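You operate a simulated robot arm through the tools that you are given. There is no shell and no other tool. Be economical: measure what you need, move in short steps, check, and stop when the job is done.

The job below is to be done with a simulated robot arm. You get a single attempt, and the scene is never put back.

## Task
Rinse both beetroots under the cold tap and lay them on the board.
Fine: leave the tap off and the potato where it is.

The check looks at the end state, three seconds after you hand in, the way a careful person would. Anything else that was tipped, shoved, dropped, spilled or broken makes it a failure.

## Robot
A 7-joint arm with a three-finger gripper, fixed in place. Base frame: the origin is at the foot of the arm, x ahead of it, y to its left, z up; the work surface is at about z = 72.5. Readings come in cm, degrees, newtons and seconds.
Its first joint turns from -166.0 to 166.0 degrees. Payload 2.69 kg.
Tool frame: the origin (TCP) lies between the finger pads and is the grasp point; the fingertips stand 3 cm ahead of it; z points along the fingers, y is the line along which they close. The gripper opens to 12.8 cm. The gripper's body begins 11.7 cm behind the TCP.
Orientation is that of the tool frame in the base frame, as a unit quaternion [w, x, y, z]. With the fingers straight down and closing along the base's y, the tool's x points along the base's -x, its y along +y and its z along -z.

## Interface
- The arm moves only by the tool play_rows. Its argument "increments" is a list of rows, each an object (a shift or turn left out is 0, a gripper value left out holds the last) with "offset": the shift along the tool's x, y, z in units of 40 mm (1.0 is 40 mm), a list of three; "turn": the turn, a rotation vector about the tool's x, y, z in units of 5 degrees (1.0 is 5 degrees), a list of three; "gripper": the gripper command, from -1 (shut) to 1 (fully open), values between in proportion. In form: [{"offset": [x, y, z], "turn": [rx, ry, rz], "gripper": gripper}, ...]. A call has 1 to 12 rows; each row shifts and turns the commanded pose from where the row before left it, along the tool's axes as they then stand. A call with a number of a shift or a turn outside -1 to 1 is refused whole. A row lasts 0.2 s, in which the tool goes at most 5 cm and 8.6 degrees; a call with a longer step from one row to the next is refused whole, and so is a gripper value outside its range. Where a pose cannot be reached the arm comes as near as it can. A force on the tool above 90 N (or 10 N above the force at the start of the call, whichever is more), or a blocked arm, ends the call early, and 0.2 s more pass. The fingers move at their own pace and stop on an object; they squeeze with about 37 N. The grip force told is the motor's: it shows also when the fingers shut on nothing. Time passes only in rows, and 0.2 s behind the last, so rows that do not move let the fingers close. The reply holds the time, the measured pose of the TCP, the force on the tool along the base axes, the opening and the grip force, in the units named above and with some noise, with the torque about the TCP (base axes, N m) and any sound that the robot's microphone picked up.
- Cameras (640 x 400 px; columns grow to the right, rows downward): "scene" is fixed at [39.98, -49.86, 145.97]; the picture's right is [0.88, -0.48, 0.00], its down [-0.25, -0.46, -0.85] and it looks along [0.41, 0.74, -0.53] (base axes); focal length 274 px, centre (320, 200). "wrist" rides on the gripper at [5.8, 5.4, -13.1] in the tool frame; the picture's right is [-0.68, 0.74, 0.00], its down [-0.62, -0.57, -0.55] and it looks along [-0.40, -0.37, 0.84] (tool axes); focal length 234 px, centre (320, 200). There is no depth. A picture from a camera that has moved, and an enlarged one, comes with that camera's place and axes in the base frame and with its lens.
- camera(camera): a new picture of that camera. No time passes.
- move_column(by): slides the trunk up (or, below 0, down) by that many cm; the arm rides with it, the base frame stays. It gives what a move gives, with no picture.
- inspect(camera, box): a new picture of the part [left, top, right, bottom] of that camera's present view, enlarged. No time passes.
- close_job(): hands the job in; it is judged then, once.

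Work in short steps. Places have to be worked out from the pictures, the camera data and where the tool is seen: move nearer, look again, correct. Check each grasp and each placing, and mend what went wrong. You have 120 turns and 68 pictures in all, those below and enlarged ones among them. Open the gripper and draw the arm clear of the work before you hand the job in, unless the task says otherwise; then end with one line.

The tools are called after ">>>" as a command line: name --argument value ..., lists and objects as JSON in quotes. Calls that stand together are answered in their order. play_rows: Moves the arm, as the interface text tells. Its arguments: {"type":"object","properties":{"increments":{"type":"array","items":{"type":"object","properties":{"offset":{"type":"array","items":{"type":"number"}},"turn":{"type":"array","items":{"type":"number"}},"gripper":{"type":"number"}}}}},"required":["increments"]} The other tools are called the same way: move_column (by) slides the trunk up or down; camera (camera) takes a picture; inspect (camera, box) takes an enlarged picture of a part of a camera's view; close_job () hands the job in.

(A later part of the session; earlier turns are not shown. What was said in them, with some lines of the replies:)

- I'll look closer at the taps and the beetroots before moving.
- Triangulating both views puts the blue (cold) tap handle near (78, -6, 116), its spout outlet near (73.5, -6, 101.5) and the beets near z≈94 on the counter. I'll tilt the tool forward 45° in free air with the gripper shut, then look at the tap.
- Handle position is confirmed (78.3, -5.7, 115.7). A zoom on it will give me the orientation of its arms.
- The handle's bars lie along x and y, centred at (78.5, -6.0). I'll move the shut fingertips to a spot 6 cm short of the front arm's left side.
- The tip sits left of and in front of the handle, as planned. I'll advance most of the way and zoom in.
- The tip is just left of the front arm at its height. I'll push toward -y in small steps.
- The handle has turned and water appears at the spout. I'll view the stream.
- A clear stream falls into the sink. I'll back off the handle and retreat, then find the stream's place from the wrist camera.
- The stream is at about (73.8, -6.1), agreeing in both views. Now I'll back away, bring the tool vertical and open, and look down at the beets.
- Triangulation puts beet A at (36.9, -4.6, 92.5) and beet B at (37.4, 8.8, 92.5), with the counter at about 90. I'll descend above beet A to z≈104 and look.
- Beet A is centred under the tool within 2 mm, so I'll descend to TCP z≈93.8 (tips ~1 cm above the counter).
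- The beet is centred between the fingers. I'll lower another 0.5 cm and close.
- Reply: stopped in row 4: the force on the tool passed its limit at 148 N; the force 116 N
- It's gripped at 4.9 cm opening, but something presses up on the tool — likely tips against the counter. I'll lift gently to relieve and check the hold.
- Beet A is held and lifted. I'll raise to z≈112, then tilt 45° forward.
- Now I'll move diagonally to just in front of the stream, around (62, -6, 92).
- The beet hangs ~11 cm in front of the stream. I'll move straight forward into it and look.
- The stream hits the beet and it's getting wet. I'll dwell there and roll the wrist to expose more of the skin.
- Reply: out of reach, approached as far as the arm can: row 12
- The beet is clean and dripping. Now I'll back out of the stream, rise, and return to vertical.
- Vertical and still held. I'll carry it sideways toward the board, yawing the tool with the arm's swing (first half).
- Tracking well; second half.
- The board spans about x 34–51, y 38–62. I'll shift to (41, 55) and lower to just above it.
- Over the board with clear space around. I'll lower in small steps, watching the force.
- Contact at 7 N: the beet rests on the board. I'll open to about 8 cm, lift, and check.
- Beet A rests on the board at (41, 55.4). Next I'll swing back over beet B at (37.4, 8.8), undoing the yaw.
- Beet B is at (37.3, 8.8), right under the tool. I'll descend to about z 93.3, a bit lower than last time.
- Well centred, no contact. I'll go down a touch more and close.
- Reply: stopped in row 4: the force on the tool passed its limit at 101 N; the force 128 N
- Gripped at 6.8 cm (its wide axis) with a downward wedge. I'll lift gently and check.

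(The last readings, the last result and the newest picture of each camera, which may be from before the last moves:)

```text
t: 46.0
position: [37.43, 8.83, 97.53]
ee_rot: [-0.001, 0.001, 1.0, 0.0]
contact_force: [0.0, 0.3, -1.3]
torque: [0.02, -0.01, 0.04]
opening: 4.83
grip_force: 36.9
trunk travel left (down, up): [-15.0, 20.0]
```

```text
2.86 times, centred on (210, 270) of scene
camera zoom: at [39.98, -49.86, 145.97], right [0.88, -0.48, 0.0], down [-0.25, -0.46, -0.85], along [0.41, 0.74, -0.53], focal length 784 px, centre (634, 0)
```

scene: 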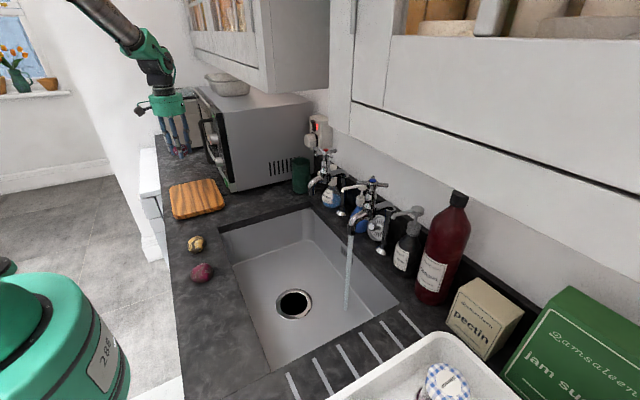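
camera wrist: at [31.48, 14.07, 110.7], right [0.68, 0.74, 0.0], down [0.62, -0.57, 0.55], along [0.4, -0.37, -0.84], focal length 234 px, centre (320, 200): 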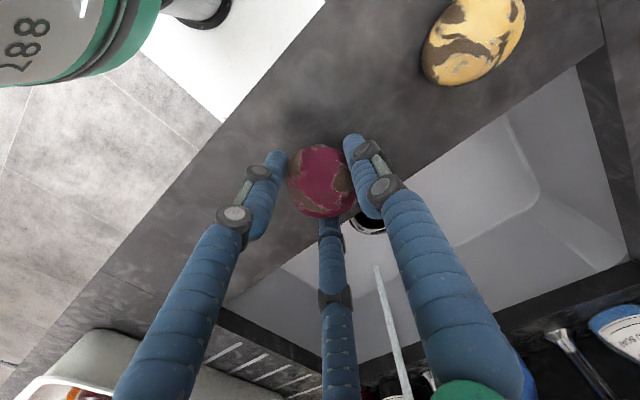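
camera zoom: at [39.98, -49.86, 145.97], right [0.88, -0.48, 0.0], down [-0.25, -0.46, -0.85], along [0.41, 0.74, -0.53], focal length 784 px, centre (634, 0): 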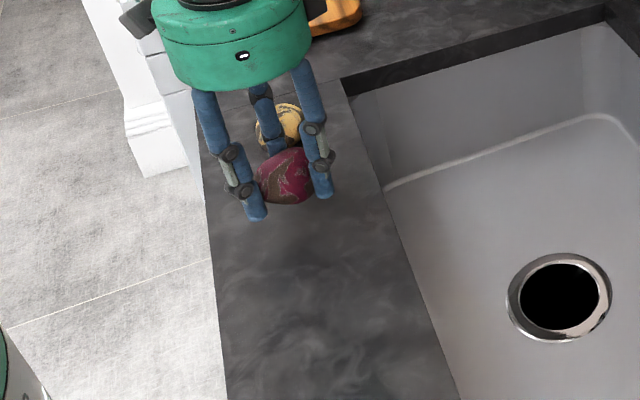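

Beet B is held. Raise, tilt forward, then go to the pre-stream point.

>>> play_rows --increments '[{"offset": [0, 0, -0.9]}, {"offset": [0, -0.2, -0.9]}, {"offset": [0, -0.9, -0.9]}, {"offset": [0, -0.9, -0.9]}, {"offset": [0, -0.9, 0]}, {"offset": [0, -0.85, 0]}]'

>>> play_rows --increments '[{"turn": [0, -1, 0]}, {"turn": [0, -1, 0]}, {"turn": [0, -1, 0]}, {"turn": [0, -1, 0]}, {"turn": [0, -1, 0]}, {"turn": [0, -1, 0]}, {"turn": [0, -1, 0]}, {"turn": [0, -1, 0]}, {"turn": [0, -1, 0]}]'

>>> play_rows --increments '[{"offset": [-0.098, 0, 0.883]}, {"offset": [-0.098, 0, 0.883]}, {"offset": [-0.098, 0, 0.883]}, {"offset": [-0.098, 0, 0.883]}, {"offset": [-0.098, 0, 0.883]}, {"offset": [-0.098, 0, 0.883]}, {"offset": [-0.098, 0, 0.883]}, {"offset": [-0.098, 0, 0.883]}, {"offset": [-0.098, 0, 0.883]}]'

```text
refused: row 3 steps farther than a row can; nothing moved
```

```text
t: 47.3
position: [35.75, 8.26, 94.98]
ee_rot: [0.187, -0.004, 0.982, -0.018]
contact_force: [-7.1, -10.0, 45.2]
torque: [-1.19, 1.29, -0.49]
opening: 4.83
grip_force: 36.4
trunk travel left (down, up): [-15.0, 20.0]
stopped in row 6: the force on the tool passed its limit at 128 N (the readings are from after the stop); the commanded pose is now the measured one
```

```text
t: 47.5
position: [36.3, 8.29, 94.97]
ee_rot: [0.189, -0.003, 0.982, -0.016]
contact_force: [-9.0, -3.9, 42.0]
torque: [-0.9, 1.3, -0.56]
opening: 4.83
grip_force: 36.6
trunk travel left (down, up): [-15.0, 20.0]
stopped in row 1: the force on the tool passed its limit at 161 N (the readings are from after the stop); the commanded pose is now the measured one
```

My refused raise let the tilt run at low height and the tool pressed the counter. I'll lift straight up gently and check the beet and surroundings.

>>> play_rows --increments '[{"offset": [-0.06, 0, -0.14]}, {"offset": [-0.15, 0, -0.37]}, {"offset": [-0.3, 0, -0.74]}, {"offset": [-0.3, 0, -0.74]}, {"offset": [-0.3, 0, -0.74]}, {"offset": [-0.3, 0, -0.74]}]'

>>> camera --camera "scene"

>>> camera --camera "wrist"

```text
t: 49.0
position: [36.29, 8.82, 109.83]
ee_rot: [0.187, -0.003, 0.982, -0.017]
contact_force: [-0.7, -1.0, -1.7]
torque: [0.0, 0.01, 0.01]
opening: 4.79
grip_force: 36.9
trunk travel left (down, up): [-15.0, 20.0]
```

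```text
27 pictures are left
```

scene: 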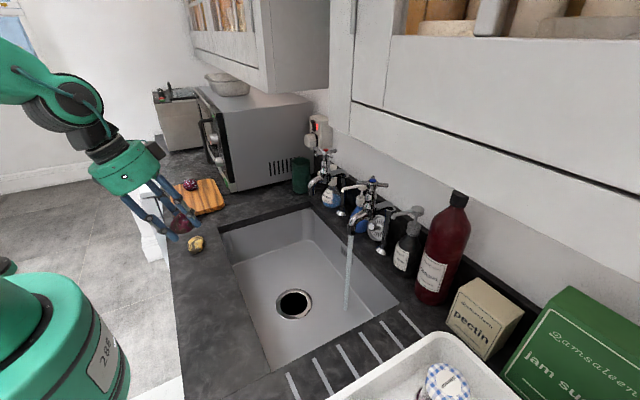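

```text
26 pictures are left
camera wrist: at [25.96, 14.39, 119.6], right [0.63, 0.74, 0.22], down [0.37, -0.54, 0.76], along [0.68, -0.39, -0.62], focal length 234 px, centre (320, 200)
```

wrist: 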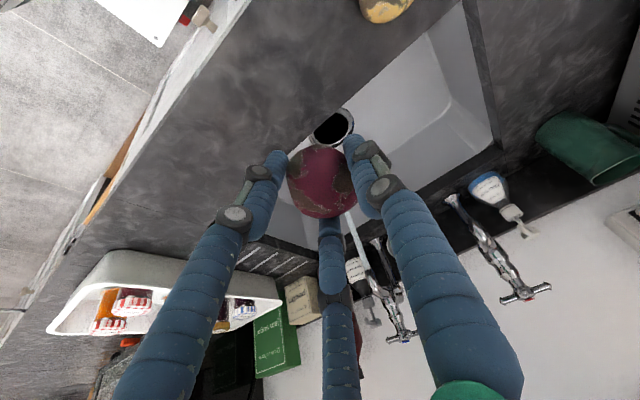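

Beet B is still held and nothing else moved. I'll finish the tilt while shifting y to -6.

>>> play_rows --increments '[{"offset": [0, -0.93, 0], "turn": [0, -1, 0]}, {"offset": [0, -0.93, 0], "turn": [0, -1, 0]}, {"offset": [0, -0.93, 0], "turn": [0, -1, 0]}, {"offset": [0, -0.93, 0], "turn": [0, -1, 0]}, {"turn": [0, -0.7, 0]}]'

```text
t: 50.4
position: [35.83, -5.86, 107.6]
ee_rot: [0.349, 0.001, 0.937, -0.001]
contact_force: [1.2, -0.4, -2.9]
torque: [0.04, 0.17, -0.01]
opening: 4.78
grip_force: 37.0
trunk travel left (down, up): [-15.0, 20.0]
stopped in row 5: the arm was blocked; the commanded pose is now the measured one
```

Blocked close-in at 41° tilt (probably a joint limit), but the beet is held. I'll move forward to the pre-stream point at this tilt.

>>> play_rows --increments '[{"offset": [-0.3, 0, 0.906]}, {"offset": [-0.3, 0, 0.906]}, {"offset": [-0.3, 0, 0.906]}, {"offset": [-0.3, 0, 0.906]}, {"offset": [-0.3, 0, 0.906]}, {"offset": [-0.3, 0, 0.906]}, {"offset": [-0.3, 0, 0.906]}, {"offset": [-0.3, -0.06, 0.906]}]'

>>> camera --camera "wrist"

```text
t: 52.1
position: [61.71, -6.27, 92.15]
ee_rot: [0.35, 0.0, 0.937, -0.003]
contact_force: [-0.9, -0.7, -0.5]
torque: [0.01, -0.03, 0.0]
opening: 4.79
grip_force: 37.1
trunk travel left (down, up): [-15.0, 20.0]
```

```text
25 pictures are left
camera wrist: at [48.57, -0.95, 98.16], right [0.51, 0.74, 0.44], down [0.1, -0.56, 0.82], along [0.85, -0.37, -0.36], focal length 234 px, centre (320, 200)
```

wrist: 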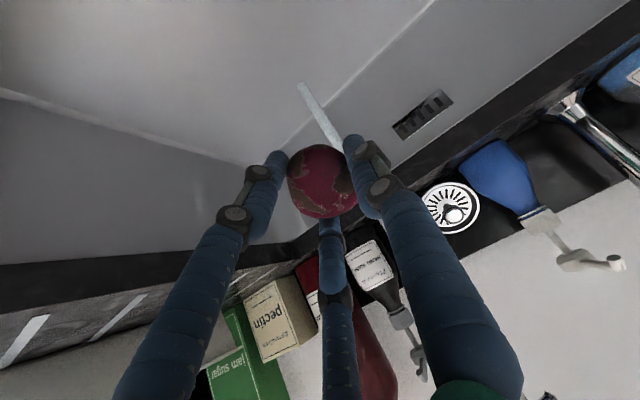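

Complete the tilt to 45° and move forward 10.8 cm into the stream.

>>> play_rows --increments '[{"turn": [0, -0.8, 0]}, {"offset": [-0.64, 0, 0.64]}, {"offset": [-0.64, 0, 0.64]}, {"offset": [-0.62, 0, 0.62]}, {}, {}]'

>>> inspect --camera "wrist" --box '[240, 110, 420, 250]'

```text
t: 53.5
position: [72.52, -6.07, 92.14]
ee_rot: [0.382, 0.0, 0.924, -0.003]
contact_force: [0.3, -0.1, -0.8]
torque: [0.0, 0.02, -0.02]
opening: 4.77
grip_force: 37.1
trunk travel left (down, up): [-15.0, 20.0]
```

```text
2.86 times, centred on (330, 180) of wrist
camera zoom: at [59.0, -0.88, 97.22], right [0.48, 0.74, 0.47], down [0.05, -0.56, 0.83], along [0.88, -0.37, -0.3], focal length 669 px, centre (291, 257)
```

zoom: 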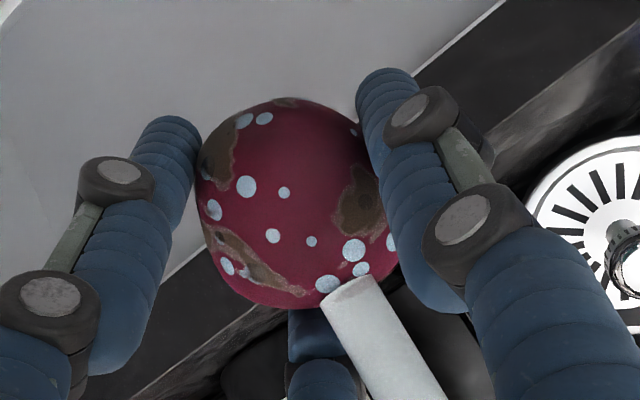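

In the stream; dirt is receding. I'll roll and dwell as before.

>>> play_rows --increments '[{"turn": [0, 0, 1]}, {"turn": [0, 0, 1]}, {"turn": [0, 0, 1]}, {"turn": [0, 0, 1]}, {"turn": [0, 0, 1]}, {}, {}, {}, {}, {}, {}, {}]'

>>> play_rows --increments '[{"turn": [0, 0, -1]}, {"turn": [0, 0, -1]}, {"turn": [0, 0, -1]}, {"turn": [0, 0, -1]}, {"turn": [0, 0, -1]}, {"turn": [0, 0, -1]}, {"turn": [0, 0, -1]}, {"turn": [0, 0, -1]}, {"turn": [0, 0, -1]}, {}, {}, {}]'

>>> play_rows --increments '[{}, {}, {}, {}, {"turn": [0, 0, 1]}, {"turn": [0, 0, 1]}, {"turn": [0, 0, 1]}, {"turn": [0, 0, 1]}, {}, {}]'

>>> inspect --camera "wrist" --box '[240, 110, 420, 250]'

```text
t: 56.1
position: [72.6, -6.1, 92.19]
ee_rot: [0.373, 0.201, 0.902, 0.08]
contact_force: [0.1, 0.4, -1.5]
torque: [-0.02, 0.0, -0.03]
opening: 4.77
grip_force: 36.8
trunk travel left (down, up): [-15.0, 20.0]
```

```text
t: 58.8
position: [72.58, -6.34, 92.23]
ee_rot: [0.375, -0.161, 0.91, -0.066]
contact_force: [-0.1, 0.4, -0.8]
torque: [-0.02, 0.04, 0.01]
opening: 4.75
grip_force: 36.7
trunk travel left (down, up): [-15.0, 20.0]
```

```text
t: 61.0
position: [72.55, -6.23, 92.13]
ee_rot: [0.383, 0.001, 0.924, -0.003]
contact_force: [-0.1, 0.7, -1.6]
torque: [0.02, 0.0, -0.01]
opening: 4.75
grip_force: 37.6
trunk travel left (down, up): [-15.0, 20.0]
```

```text
2.86 times, centred on (330, 180) of wrist
camera zoom: at [59.05, -0.88, 97.22], right [0.48, 0.74, 0.48], down [0.05, -0.56, 0.83], along [0.88, -0.37, -0.3], focal length 669 px, centre (291, 257)
```

zoom: 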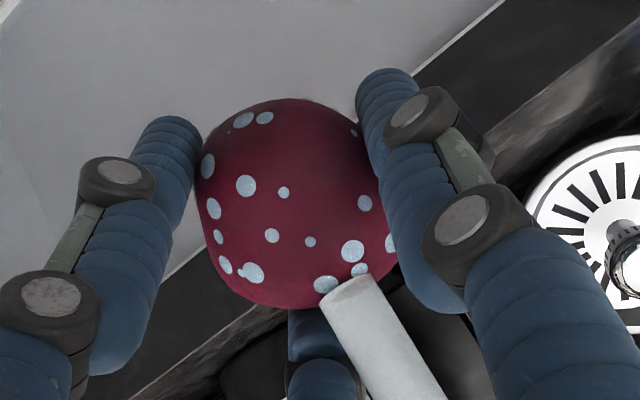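

Beet B is clean. I'll retreat and go up to vertical, same as before.

>>> play_rows --increments '[{"offset": [0.7, 0, -0.7]}, {"offset": [0.7, 0, -0.7]}, {"offset": [0.7, 0, -0.7]}, {"offset": [0.7, 0, -0.7]}, {"offset": [0, 0, -1]}, {"offset": [0, 0, -1]}, {"offset": [0, 0, -1]}, {"offset": [0, 0, -1]}, {"offset": [0, 0, -1]}, {"offset": [0, 0, -1]}]'

```text
t: 63.1
position: [39.87, -6.16, 108.96]
ee_rot: [0.382, 0.001, 0.924, -0.003]
contact_force: [-0.1, -1.1, -0.6]
torque: [0.03, 0.0, 0.02]
opening: 4.78
grip_force: 37.0
trunk travel left (down, up): [-15.0, 20.0]
```

>>> play_rows --increments '[{"turn": [0, 1, 0]}, {"turn": [0, 1, 0]}, {"turn": [0, 1, 0]}, {"turn": [0, 1, 0]}, {"turn": [0, 1, 0]}, {"turn": [0, 1, 0]}, {"turn": [0, 1, 0]}, {"turn": [0, 1, 0]}, {"turn": [0, 1, 0]}]'

```text
t: 65.2
position: [39.69, -6.12, 109.16]
ee_rot: [0.0, 0.002, 1.0, -0.003]
contact_force: [0.2, -0.5, -0.7]
torque: [0.01, -0.02, -0.03]
opening: 4.75
grip_force: 37.0
trunk travel left (down, up): [-15.0, 20.0]
```

Vertical, held. Carry to the board at (41, 44.5), first half.

>>> play_rows --increments '[{"offset": [-0.025, 0.99, 0], "turn": [0, 0, -0.68]}, {"offset": [-0.08, 0.99, 0], "turn": [0, 0, -0.68]}, {"offset": [-0.14, 0.98, 0], "turn": [0, 0, -0.68]}, {"offset": [-0.2, 0.97, 0], "turn": [0, 0, -0.68]}, {"offset": [-0.26, 0.96, 0], "turn": [0, 0, -0.68]}, {"offset": [-0.31, 0.95, 0], "turn": [0, 0, -0.68]}, {"offset": [-0.37, 0.93, 0], "turn": [0, 0, -0.68]}, {"offset": [-0.42, 0.91, 0], "turn": [0, 0, -0.68]}]'

>>> play_rows --increments '[{"offset": [-0.45, 0.836, 0], "turn": [0, 0, -0.68]}, {"offset": [-0.498, 0.809, 0], "turn": [0, 0, -0.68]}, {"offset": [-0.545, 0.779, 0], "turn": [0, 0, -0.68]}, {"offset": [-0.59, 0.746, 0], "turn": [0, 0, -0.68]}, {"offset": [-0.63, 0.712, 0], "turn": [0, 0, -0.68]}]'

>>> camera --camera "wrist"

```text
t: 67.0
position: [40.52, 25.82, 108.95]
ee_rot: [-0.001, -0.234, 0.972, -0.002]
contact_force: [0.1, 0.2, -0.9]
torque: [0.04, -0.01, 0.03]
opening: 4.76
grip_force: 36.8
trunk travel left (down, up): [-15.0, 20.0]
```

```text
t: 68.2
position: [40.9, 44.85, 108.84]
ee_rot: [-0.001, -0.375, 0.927, -0.002]
contact_force: [0.1, -0.5, -0.9]
torque: [0.03, -0.01, -0.02]
opening: 4.73
grip_force: 37.4
trunk travel left (down, up): [-15.0, 20.0]
```

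```text
22 pictures are left
camera wrist: at [32.82, 44.56, 121.97], right [-0.03, 1.0, -0.01], down [0.84, 0.02, 0.55], along [0.55, 0.01, -0.84], focal length 234 px, centre (320, 200)
```

wrist: 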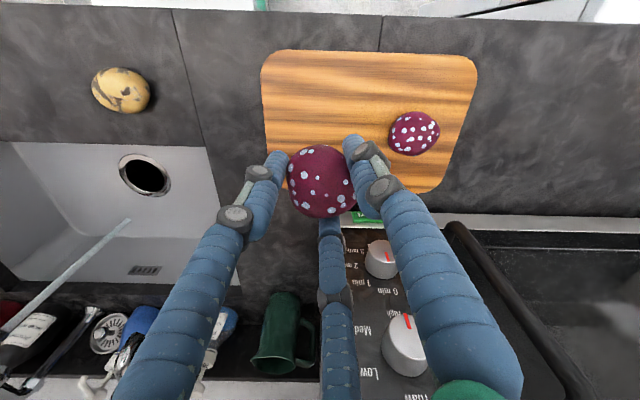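

Over the board's left half, well clear of beet A. Lowering to just above it, then in small steps.

>>> play_rows --increments '[{"offset": [0, 0, 0.8]}, {"offset": [0, 0, 0.8]}, {"offset": [0, 0, 0.8]}, {"offset": [0, 0, 0.4]}, {"offset": [0, 0, 0.1]}, {"offset": [0, 0, 0.1]}, {}]'

```text
t: 69.8
position: [40.88, 44.73, 96.97]
ee_rot: [-0.001, -0.375, 0.927, -0.002]
contact_force: [-0.1, 0.3, -0.6]
torque: [-0.02, 0.02, 0.0]
opening: 4.76
grip_force: 37.2
trunk travel left (down, up): [-15.0, 20.0]
```

>>> play_rows --increments '[{"offset": [0, 0, 0.07]}, {"offset": [0, 0, 0.07]}, {"offset": [0, 0, 0.07]}, {}]'

```text
t: 70.8
position: [40.88, 44.69, 96.4]
ee_rot: [0.002, -0.376, 0.927, -0.001]
contact_force: [-12.3, -8.7, 50.8]
torque: [-0.19, 0.88, 0.28]
opening: 4.73
grip_force: 36.9
trunk travel left (down, up): [-15.0, 20.0]
```

Firm contact; I'll ease up 2 mm, release to 8 cm, and lift.

>>> play_rows --increments '[{"offset": [0, 0, -0.05]}, {"gripper": -0.1}, {"gripper": 0.3}, {}, {"offset": [0, 0, -0.4]}, {"offset": [0, 0, -0.8]}, {"offset": [0, 0, -0.9]}, {"offset": [0, 0, -0.9]}]'

>>> camera --camera "wrist"

>>> inspect --camera "scene" --box '[140, 120, 260, 260]'

```text
t: 72.5
position: [40.82, 44.83, 108.22]
ee_rot: [-0.002, -0.375, 0.927, -0.003]
contact_force: [-0.6, 0.2, -0.1]
torque: [-0.02, 0.03, -0.01]
opening: 8.31
grip_force: 0.1
trunk travel left (down, up): [-15.0, 20.0]
```

```text
21 pictures are left
camera wrist: at [32.85, 44.49, 121.29], right [-0.03, 1.0, -0.01], down [0.84, 0.03, 0.55], along [0.55, 0.01, -0.84], focal length 234 px, centre (320, 200)
```

wrist: 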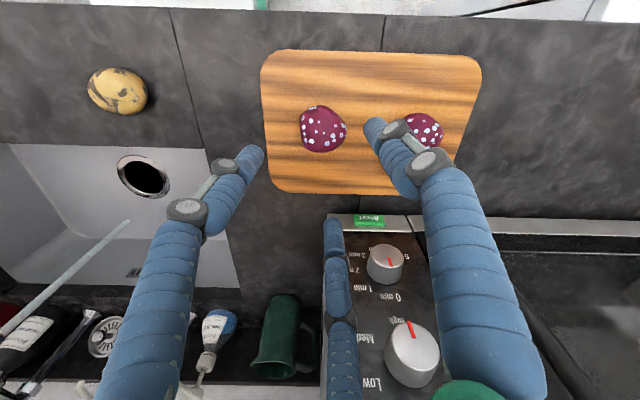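

```text
2.86 times, centred on (200, 190) of scene
camera zoom: at [39.98, -49.86, 145.97], right [0.88, -0.48, 0.0], down [-0.25, -0.46, -0.85], along [0.41, 0.74, -0.53], focal length 784 px, centre (663, 229)
```

zoom: 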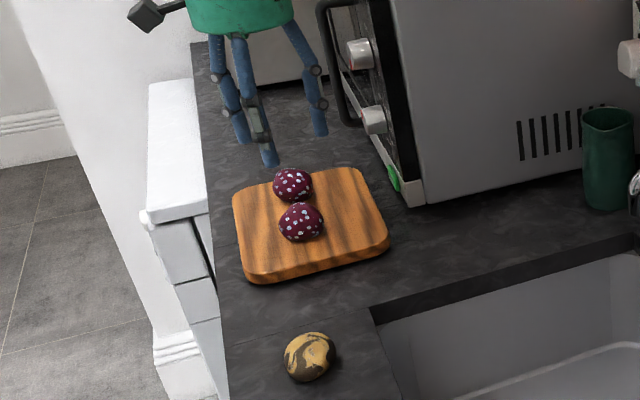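

Both clean beets lie on the board. Now I'll go back to shut the tap: swing back and raise, with the gripper shut at the end.

>>> play_rows --increments '[{"offset": [0.689, -0.711, -0.2], "turn": [0, 0, 0.735]}, {"offset": [0.642, -0.754, -0.2], "turn": [0, 0, 0.735]}, {"offset": [0.592, -0.793, -0.2], "turn": [0, 0, 0.735]}, {"offset": [0.541, -0.83, -0.2], "turn": [0, 0, 0.735]}, {"offset": [0.486, -0.862, -0.2], "turn": [0, 0, 0.735]}, {"offset": [0.43, -0.892, -0.2], "turn": [0, 0, 0.735]}, {"offset": [0.371, -0.918, -0.2], "turn": [0, 0, 0.735]}, {"offset": [0.313, -0.94, -0.2], "turn": [0, 0, 0.735]}, {"offset": [0.251, -0.957, -0.2], "turn": [0, 0, 0.735]}, {"offset": [0.189, -0.972, -0.2], "turn": [0, 0, 0.735]}, {"offset": [0.127, -0.982, -0.2], "turn": [0, 0, 0.735], "gripper": -1}, {"offset": [0.064, -0.988, -0.2], "turn": [0, 0, 0.735]}]'

>>> inspect --camera "scene" --box '[320, 150, 420, 250]'

```text
t: 75.2
position: [40.88, -2.69, 117.99]
ee_rot: [-0.001, 0.0, 1.0, -0.002]
contact_force: [-0.7, -0.4, 0.1]
torque: [-0.04, 0.02, -0.01]
opening: 0.22
grip_force: 31.5
trunk travel left (down, up): [-15.0, 20.0]
```

```text
4.00 times, centred on (370, 200) of scene
camera zoom: at [39.98, -49.86, 145.97], right [0.88, -0.48, 0.0], down [-0.25, -0.46, -0.85], along [0.41, 0.74, -0.53], focal length 1098 px, centre (120, 200)
```

zoom: 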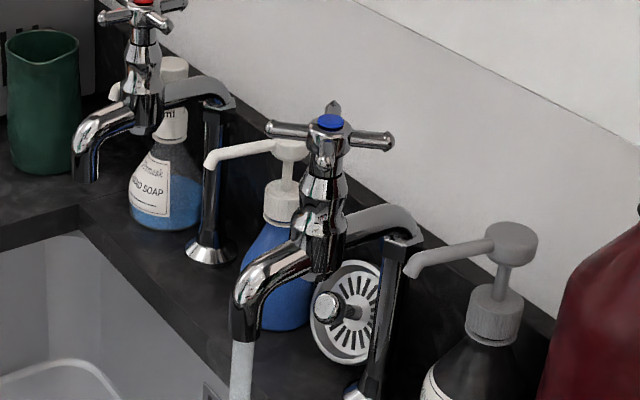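

The handle is turned about 45° open: its front-left arm tip is near (75.5, -4.1), front-right near (76, -8.8). To avoid the cabinet side I'll insert the shut fingers in the front notch and push the front-left arm back (+y, then +x). First raise and tilt.

>>> play_rows --increments '[{"offset": [0, -0.4, -0.8]}, {"offset": [0, -0.5, -0.8]}, {"offset": [0, 0, -0.4]}]'

```text
t: 76.0
position: [40.73, -6.12, 126.04]
ee_rot: [0.0, 0.0, 1.0, -0.004]
contact_force: [0.1, 0.9, -0.6]
torque: [0.01, -0.04, -0.02]
opening: 0.23
grip_force: 30.8
trunk travel left (down, up): [-15.0, 20.0]
```

>>> play_rows --increments '[{"turn": [0, -1, 0]}, {"turn": [0, -1, 0]}, {"turn": [0, -1, 0]}, {"turn": [0, -1, 0]}, {"turn": [0, -1, 0]}, {"turn": [0, -1, 0]}, {"turn": [0, -1, 0]}, {"turn": [0, -1, 0]}, {"turn": [0, -1, 0]}]'

```text
t: 78.0
position: [40.84, -6.27, 126.12]
ee_rot: [0.383, 0.001, 0.924, -0.003]
contact_force: [0.2, -0.5, -0.8]
torque: [0.03, -0.01, 0.01]
opening: 0.21
grip_force: 31.4
trunk travel left (down, up): [-15.0, 20.0]
```

Tilted. Moving to 6 cm short of the notch.

>>> play_rows --increments '[{"offset": [-0.51, 0, 0.766]}, {"offset": [-0.51, 0, 0.766]}, {"offset": [-0.51, 0, 0.766]}, {"offset": [-0.51, 0, 0.766]}, {"offset": [-0.51, 0, 0.766]}, {"offset": [-0.51, 0, 0.766]}, {"offset": [-0.51, 0, 0.766]}, {"offset": [-0.51, 0, 0.766]}]'

>>> inspect --camera "wrist" --box '[240, 80, 400, 220]'

>>> inspect --camera "scene" --box '[310, 140, 410, 240]'

```text
t: 79.8
position: [69.72, -6.11, 120.25]
ee_rot: [0.383, -0.001, 0.924, -0.002]
contact_force: [-0.7, 0.1, 0.0]
torque: [0.0, 0.0, -0.01]
opening: 0.24
grip_force: 31.3
trunk travel left (down, up): [-15.0, 20.0]
```

```text
2.86 times, centred on (320, 150) of wrist
camera zoom: at [56.25, -0.88, 125.33], right [0.48, 0.74, 0.47], down [0.05, -0.56, 0.83], along [0.88, -0.37, -0.3], focal length 669 px, centre (320, 343)
```

zoom: 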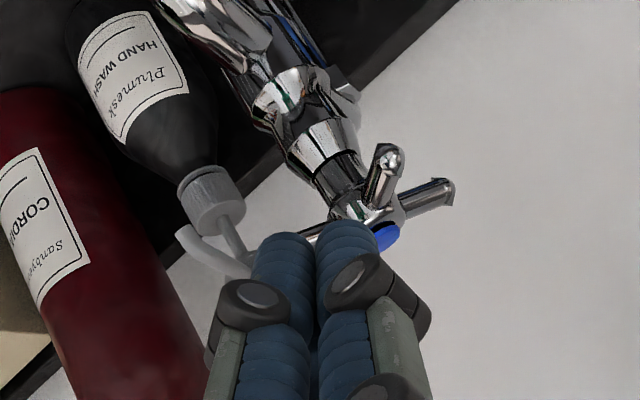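

```text
4.00 times, centred on (360, 190) of scene
camera zoom: at [39.98, -49.86, 145.97], right [0.88, -0.48, 0.0], down [-0.25, -0.46, -0.85], along [0.41, 0.74, -0.53], focal length 1098 px, centre (160, 240)
```

zoom: 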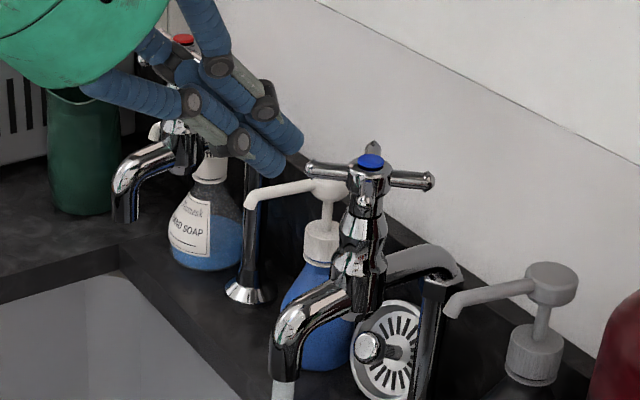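

The L arm tip is at (75.7, -3.8), as expected. I'll advance into the notch.

>>> play_rows --increments '[{"offset": [0, -0.1, 0.4]}, {"offset": [0, 0, 0.4]}, {"offset": [0, 0, 0.4]}, {"offset": [0, 0, 0.28]}]'

>>> inspect --camera "scene" --box '[310, 140, 410, 240]'

```text
t: 80.8
position: [73.83, -6.74, 116.29]
ee_rot: [0.382, -0.001, 0.924, -0.002]
contact_force: [-21.8, 0.5, 20.6]
torque: [-0.59, -1.27, -0.5]
opening: 0.2
grip_force: 31.1
trunk travel left (down, up): [-15.0, 20.0]
```

```text
4.00 times, centred on (360, 190) of scene
camera zoom: at [39.98, -49.86, 145.97], right [0.88, -0.48, 0.0], down [-0.25, -0.46, -0.85], along [0.41, 0.74, -0.53], focal length 1098 px, centre (160, 240)
```

zoom: 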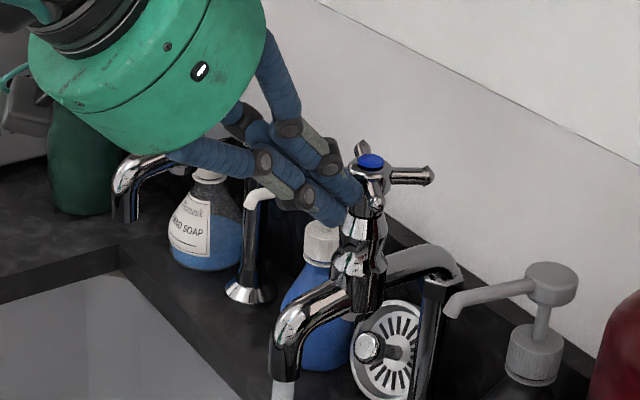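

The tip touches the stem (30 N). I'll ease back 0.5 cm, then push the arm toward +y and slightly +x.

>>> play_rows --increments '[{"offset": [0, 0, -0.13]}, {"offset": [0, 0.25, 0]}, {"offset": [0, 0.25, 0]}, {"offset": [0, 0.2, 0]}, {}]'

>>> inspect --camera "scene" --box '[310, 150, 430, 260]'

```text
t: 82.0
position: [73.54, -3.98, 116.51]
ee_rot: [0.382, -0.001, 0.924, -0.003]
contact_force: [-0.8, 0.7, 0.5]
torque: [0.02, -0.01, 0.0]
opening: 0.23
grip_force: 31.2
trunk travel left (down, up): [-15.0, 20.0]
```

```text
3.64 times, centred on (370, 205) of scene
camera zoom: at [39.98, -49.86, 145.97], right [0.88, -0.48, 0.0], down [-0.25, -0.46, -0.85], along [0.41, 0.74, -0.53], focal length 998 px, centre (138, 182)
```

zoom: 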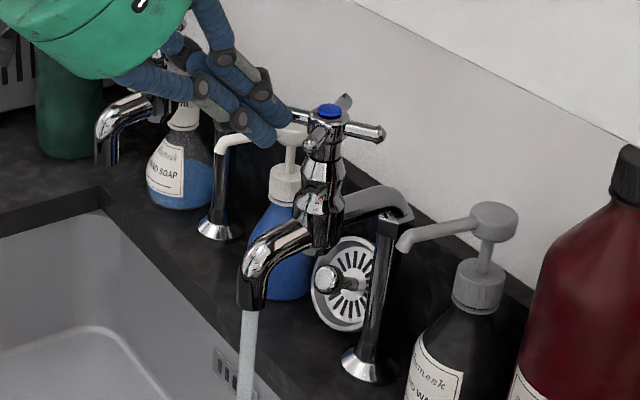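

The handle has turned partway back. I'll continue, pushing mostly +x along the arc.

>>> play_rows --increments '[{"offset": [-0.1, 0.1, 0.1]}, {"offset": [-0.12, 0.07, 0.12]}, {"offset": [-0.12, 0.05, 0.12]}, {"offset": [-0.1, 0, 0.1]}, {}]'

>>> inspect --camera "scene" --box '[310, 150, 430, 260]'

```text
t: 83.2
position: [75.63, -2.99, 116.85]
ee_rot: [0.384, -0.002, 0.923, -0.002]
contact_force: [-59.7, -0.9, 27.1]
torque: [-0.26, 0.14, -0.47]
opening: 0.22
grip_force: 30.8
trunk travel left (down, up): [-15.0, 20.0]
```

```text
3.64 times, centred on (370, 205) of scene
camera zoom: at [39.98, -49.86, 145.97], right [0.88, -0.48, 0.0], down [-0.25, -0.46, -0.85], along [0.41, 0.74, -0.53], focal length 998 px, centre (138, 182)
```

zoom: 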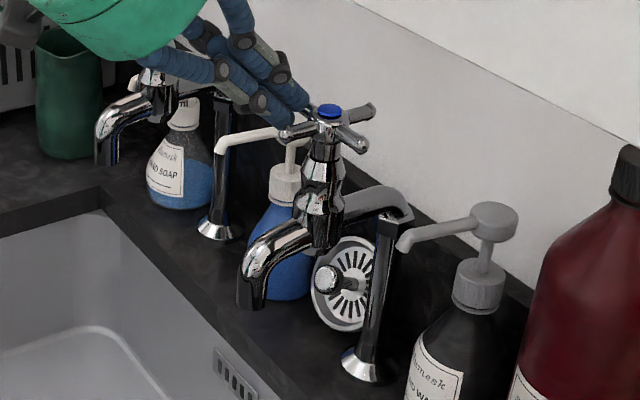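

The handle is at its closed stop and the water has stopped. I'll back away and retract.

>>> play_rows --increments '[{"offset": [0.2, 0, -0.2]}, {"offset": [0, 0, -0.6]}, {"offset": [0, 0, -0.9]}, {"offset": [0, 0, -0.9]}, {"offset": [0.5, 0, -0.7]}, {"offset": [0.7, 0, -0.7]}, {"offset": [0.7, 0, -0.7]}, {"offset": [0.7, 0, -0.7]}, {"offset": [0.7, 0, -0.7], "gripper": 1}, {}]'

>>> camera --camera "scene"

>>> inspect --camera "scene" --box '[310, 150, 430, 320]'

>>> inspect --camera "scene" --box '[150, 160, 250, 260]'

```text
t: 85.3
position: [48.72, -2.95, 123.91]
ee_rot: [0.384, -0.002, 0.923, -0.002]
contact_force: [-1.0, 0.8, -1.1]
torque: [0.01, 0.0, -0.02]
opening: 12.81
grip_force: 0.0
trunk travel left (down, up): [-15.0, 20.0]
```

```text
13 pictures are left
```

scene: 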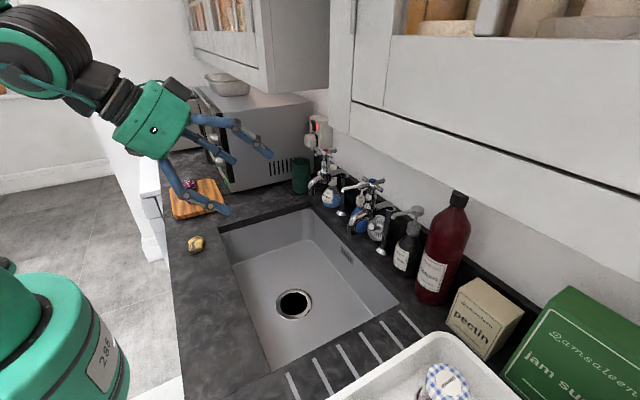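

```text
2.35 times, centred on (370, 235) of scene
camera zoom: at [39.98, -49.86, 145.97], right [0.88, -0.48, 0.0], down [-0.25, -0.46, -0.85], along [0.41, 0.74, -0.53], focal length 646 px, centre (202, 118)
```

zoom: 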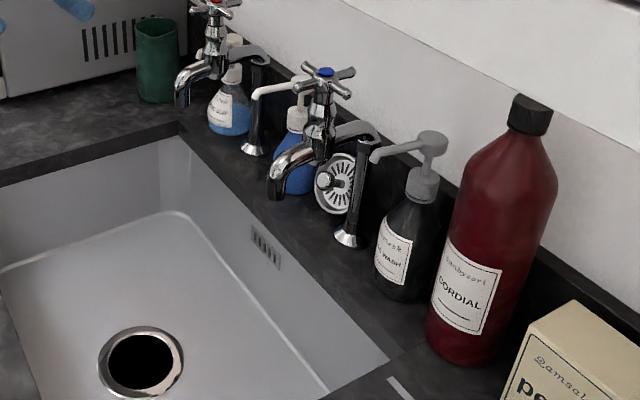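

```text
4.00 times, centred on (200, 210) of scene
camera zoom: at [39.98, -49.86, 145.97], right [0.88, -0.48, 0.0], down [-0.25, -0.46, -0.85], along [0.41, 0.74, -0.53], focal length 1098 px, centre (800, 160)
```

zoom: 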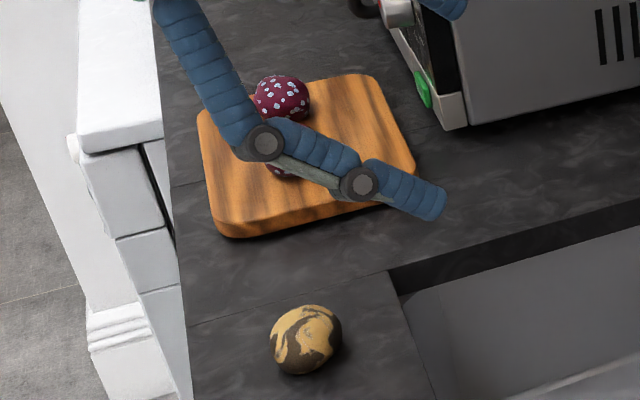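

The tap is off, both beets are on the board, the potato and the bottles are in place, and the gripper is open and clear. Handing in.

>>> close_job

```text
The job is handed in.
```

Both beetroots were rinsed clean under the cold tap and are on the board; the tap is off and the potato is where it was.
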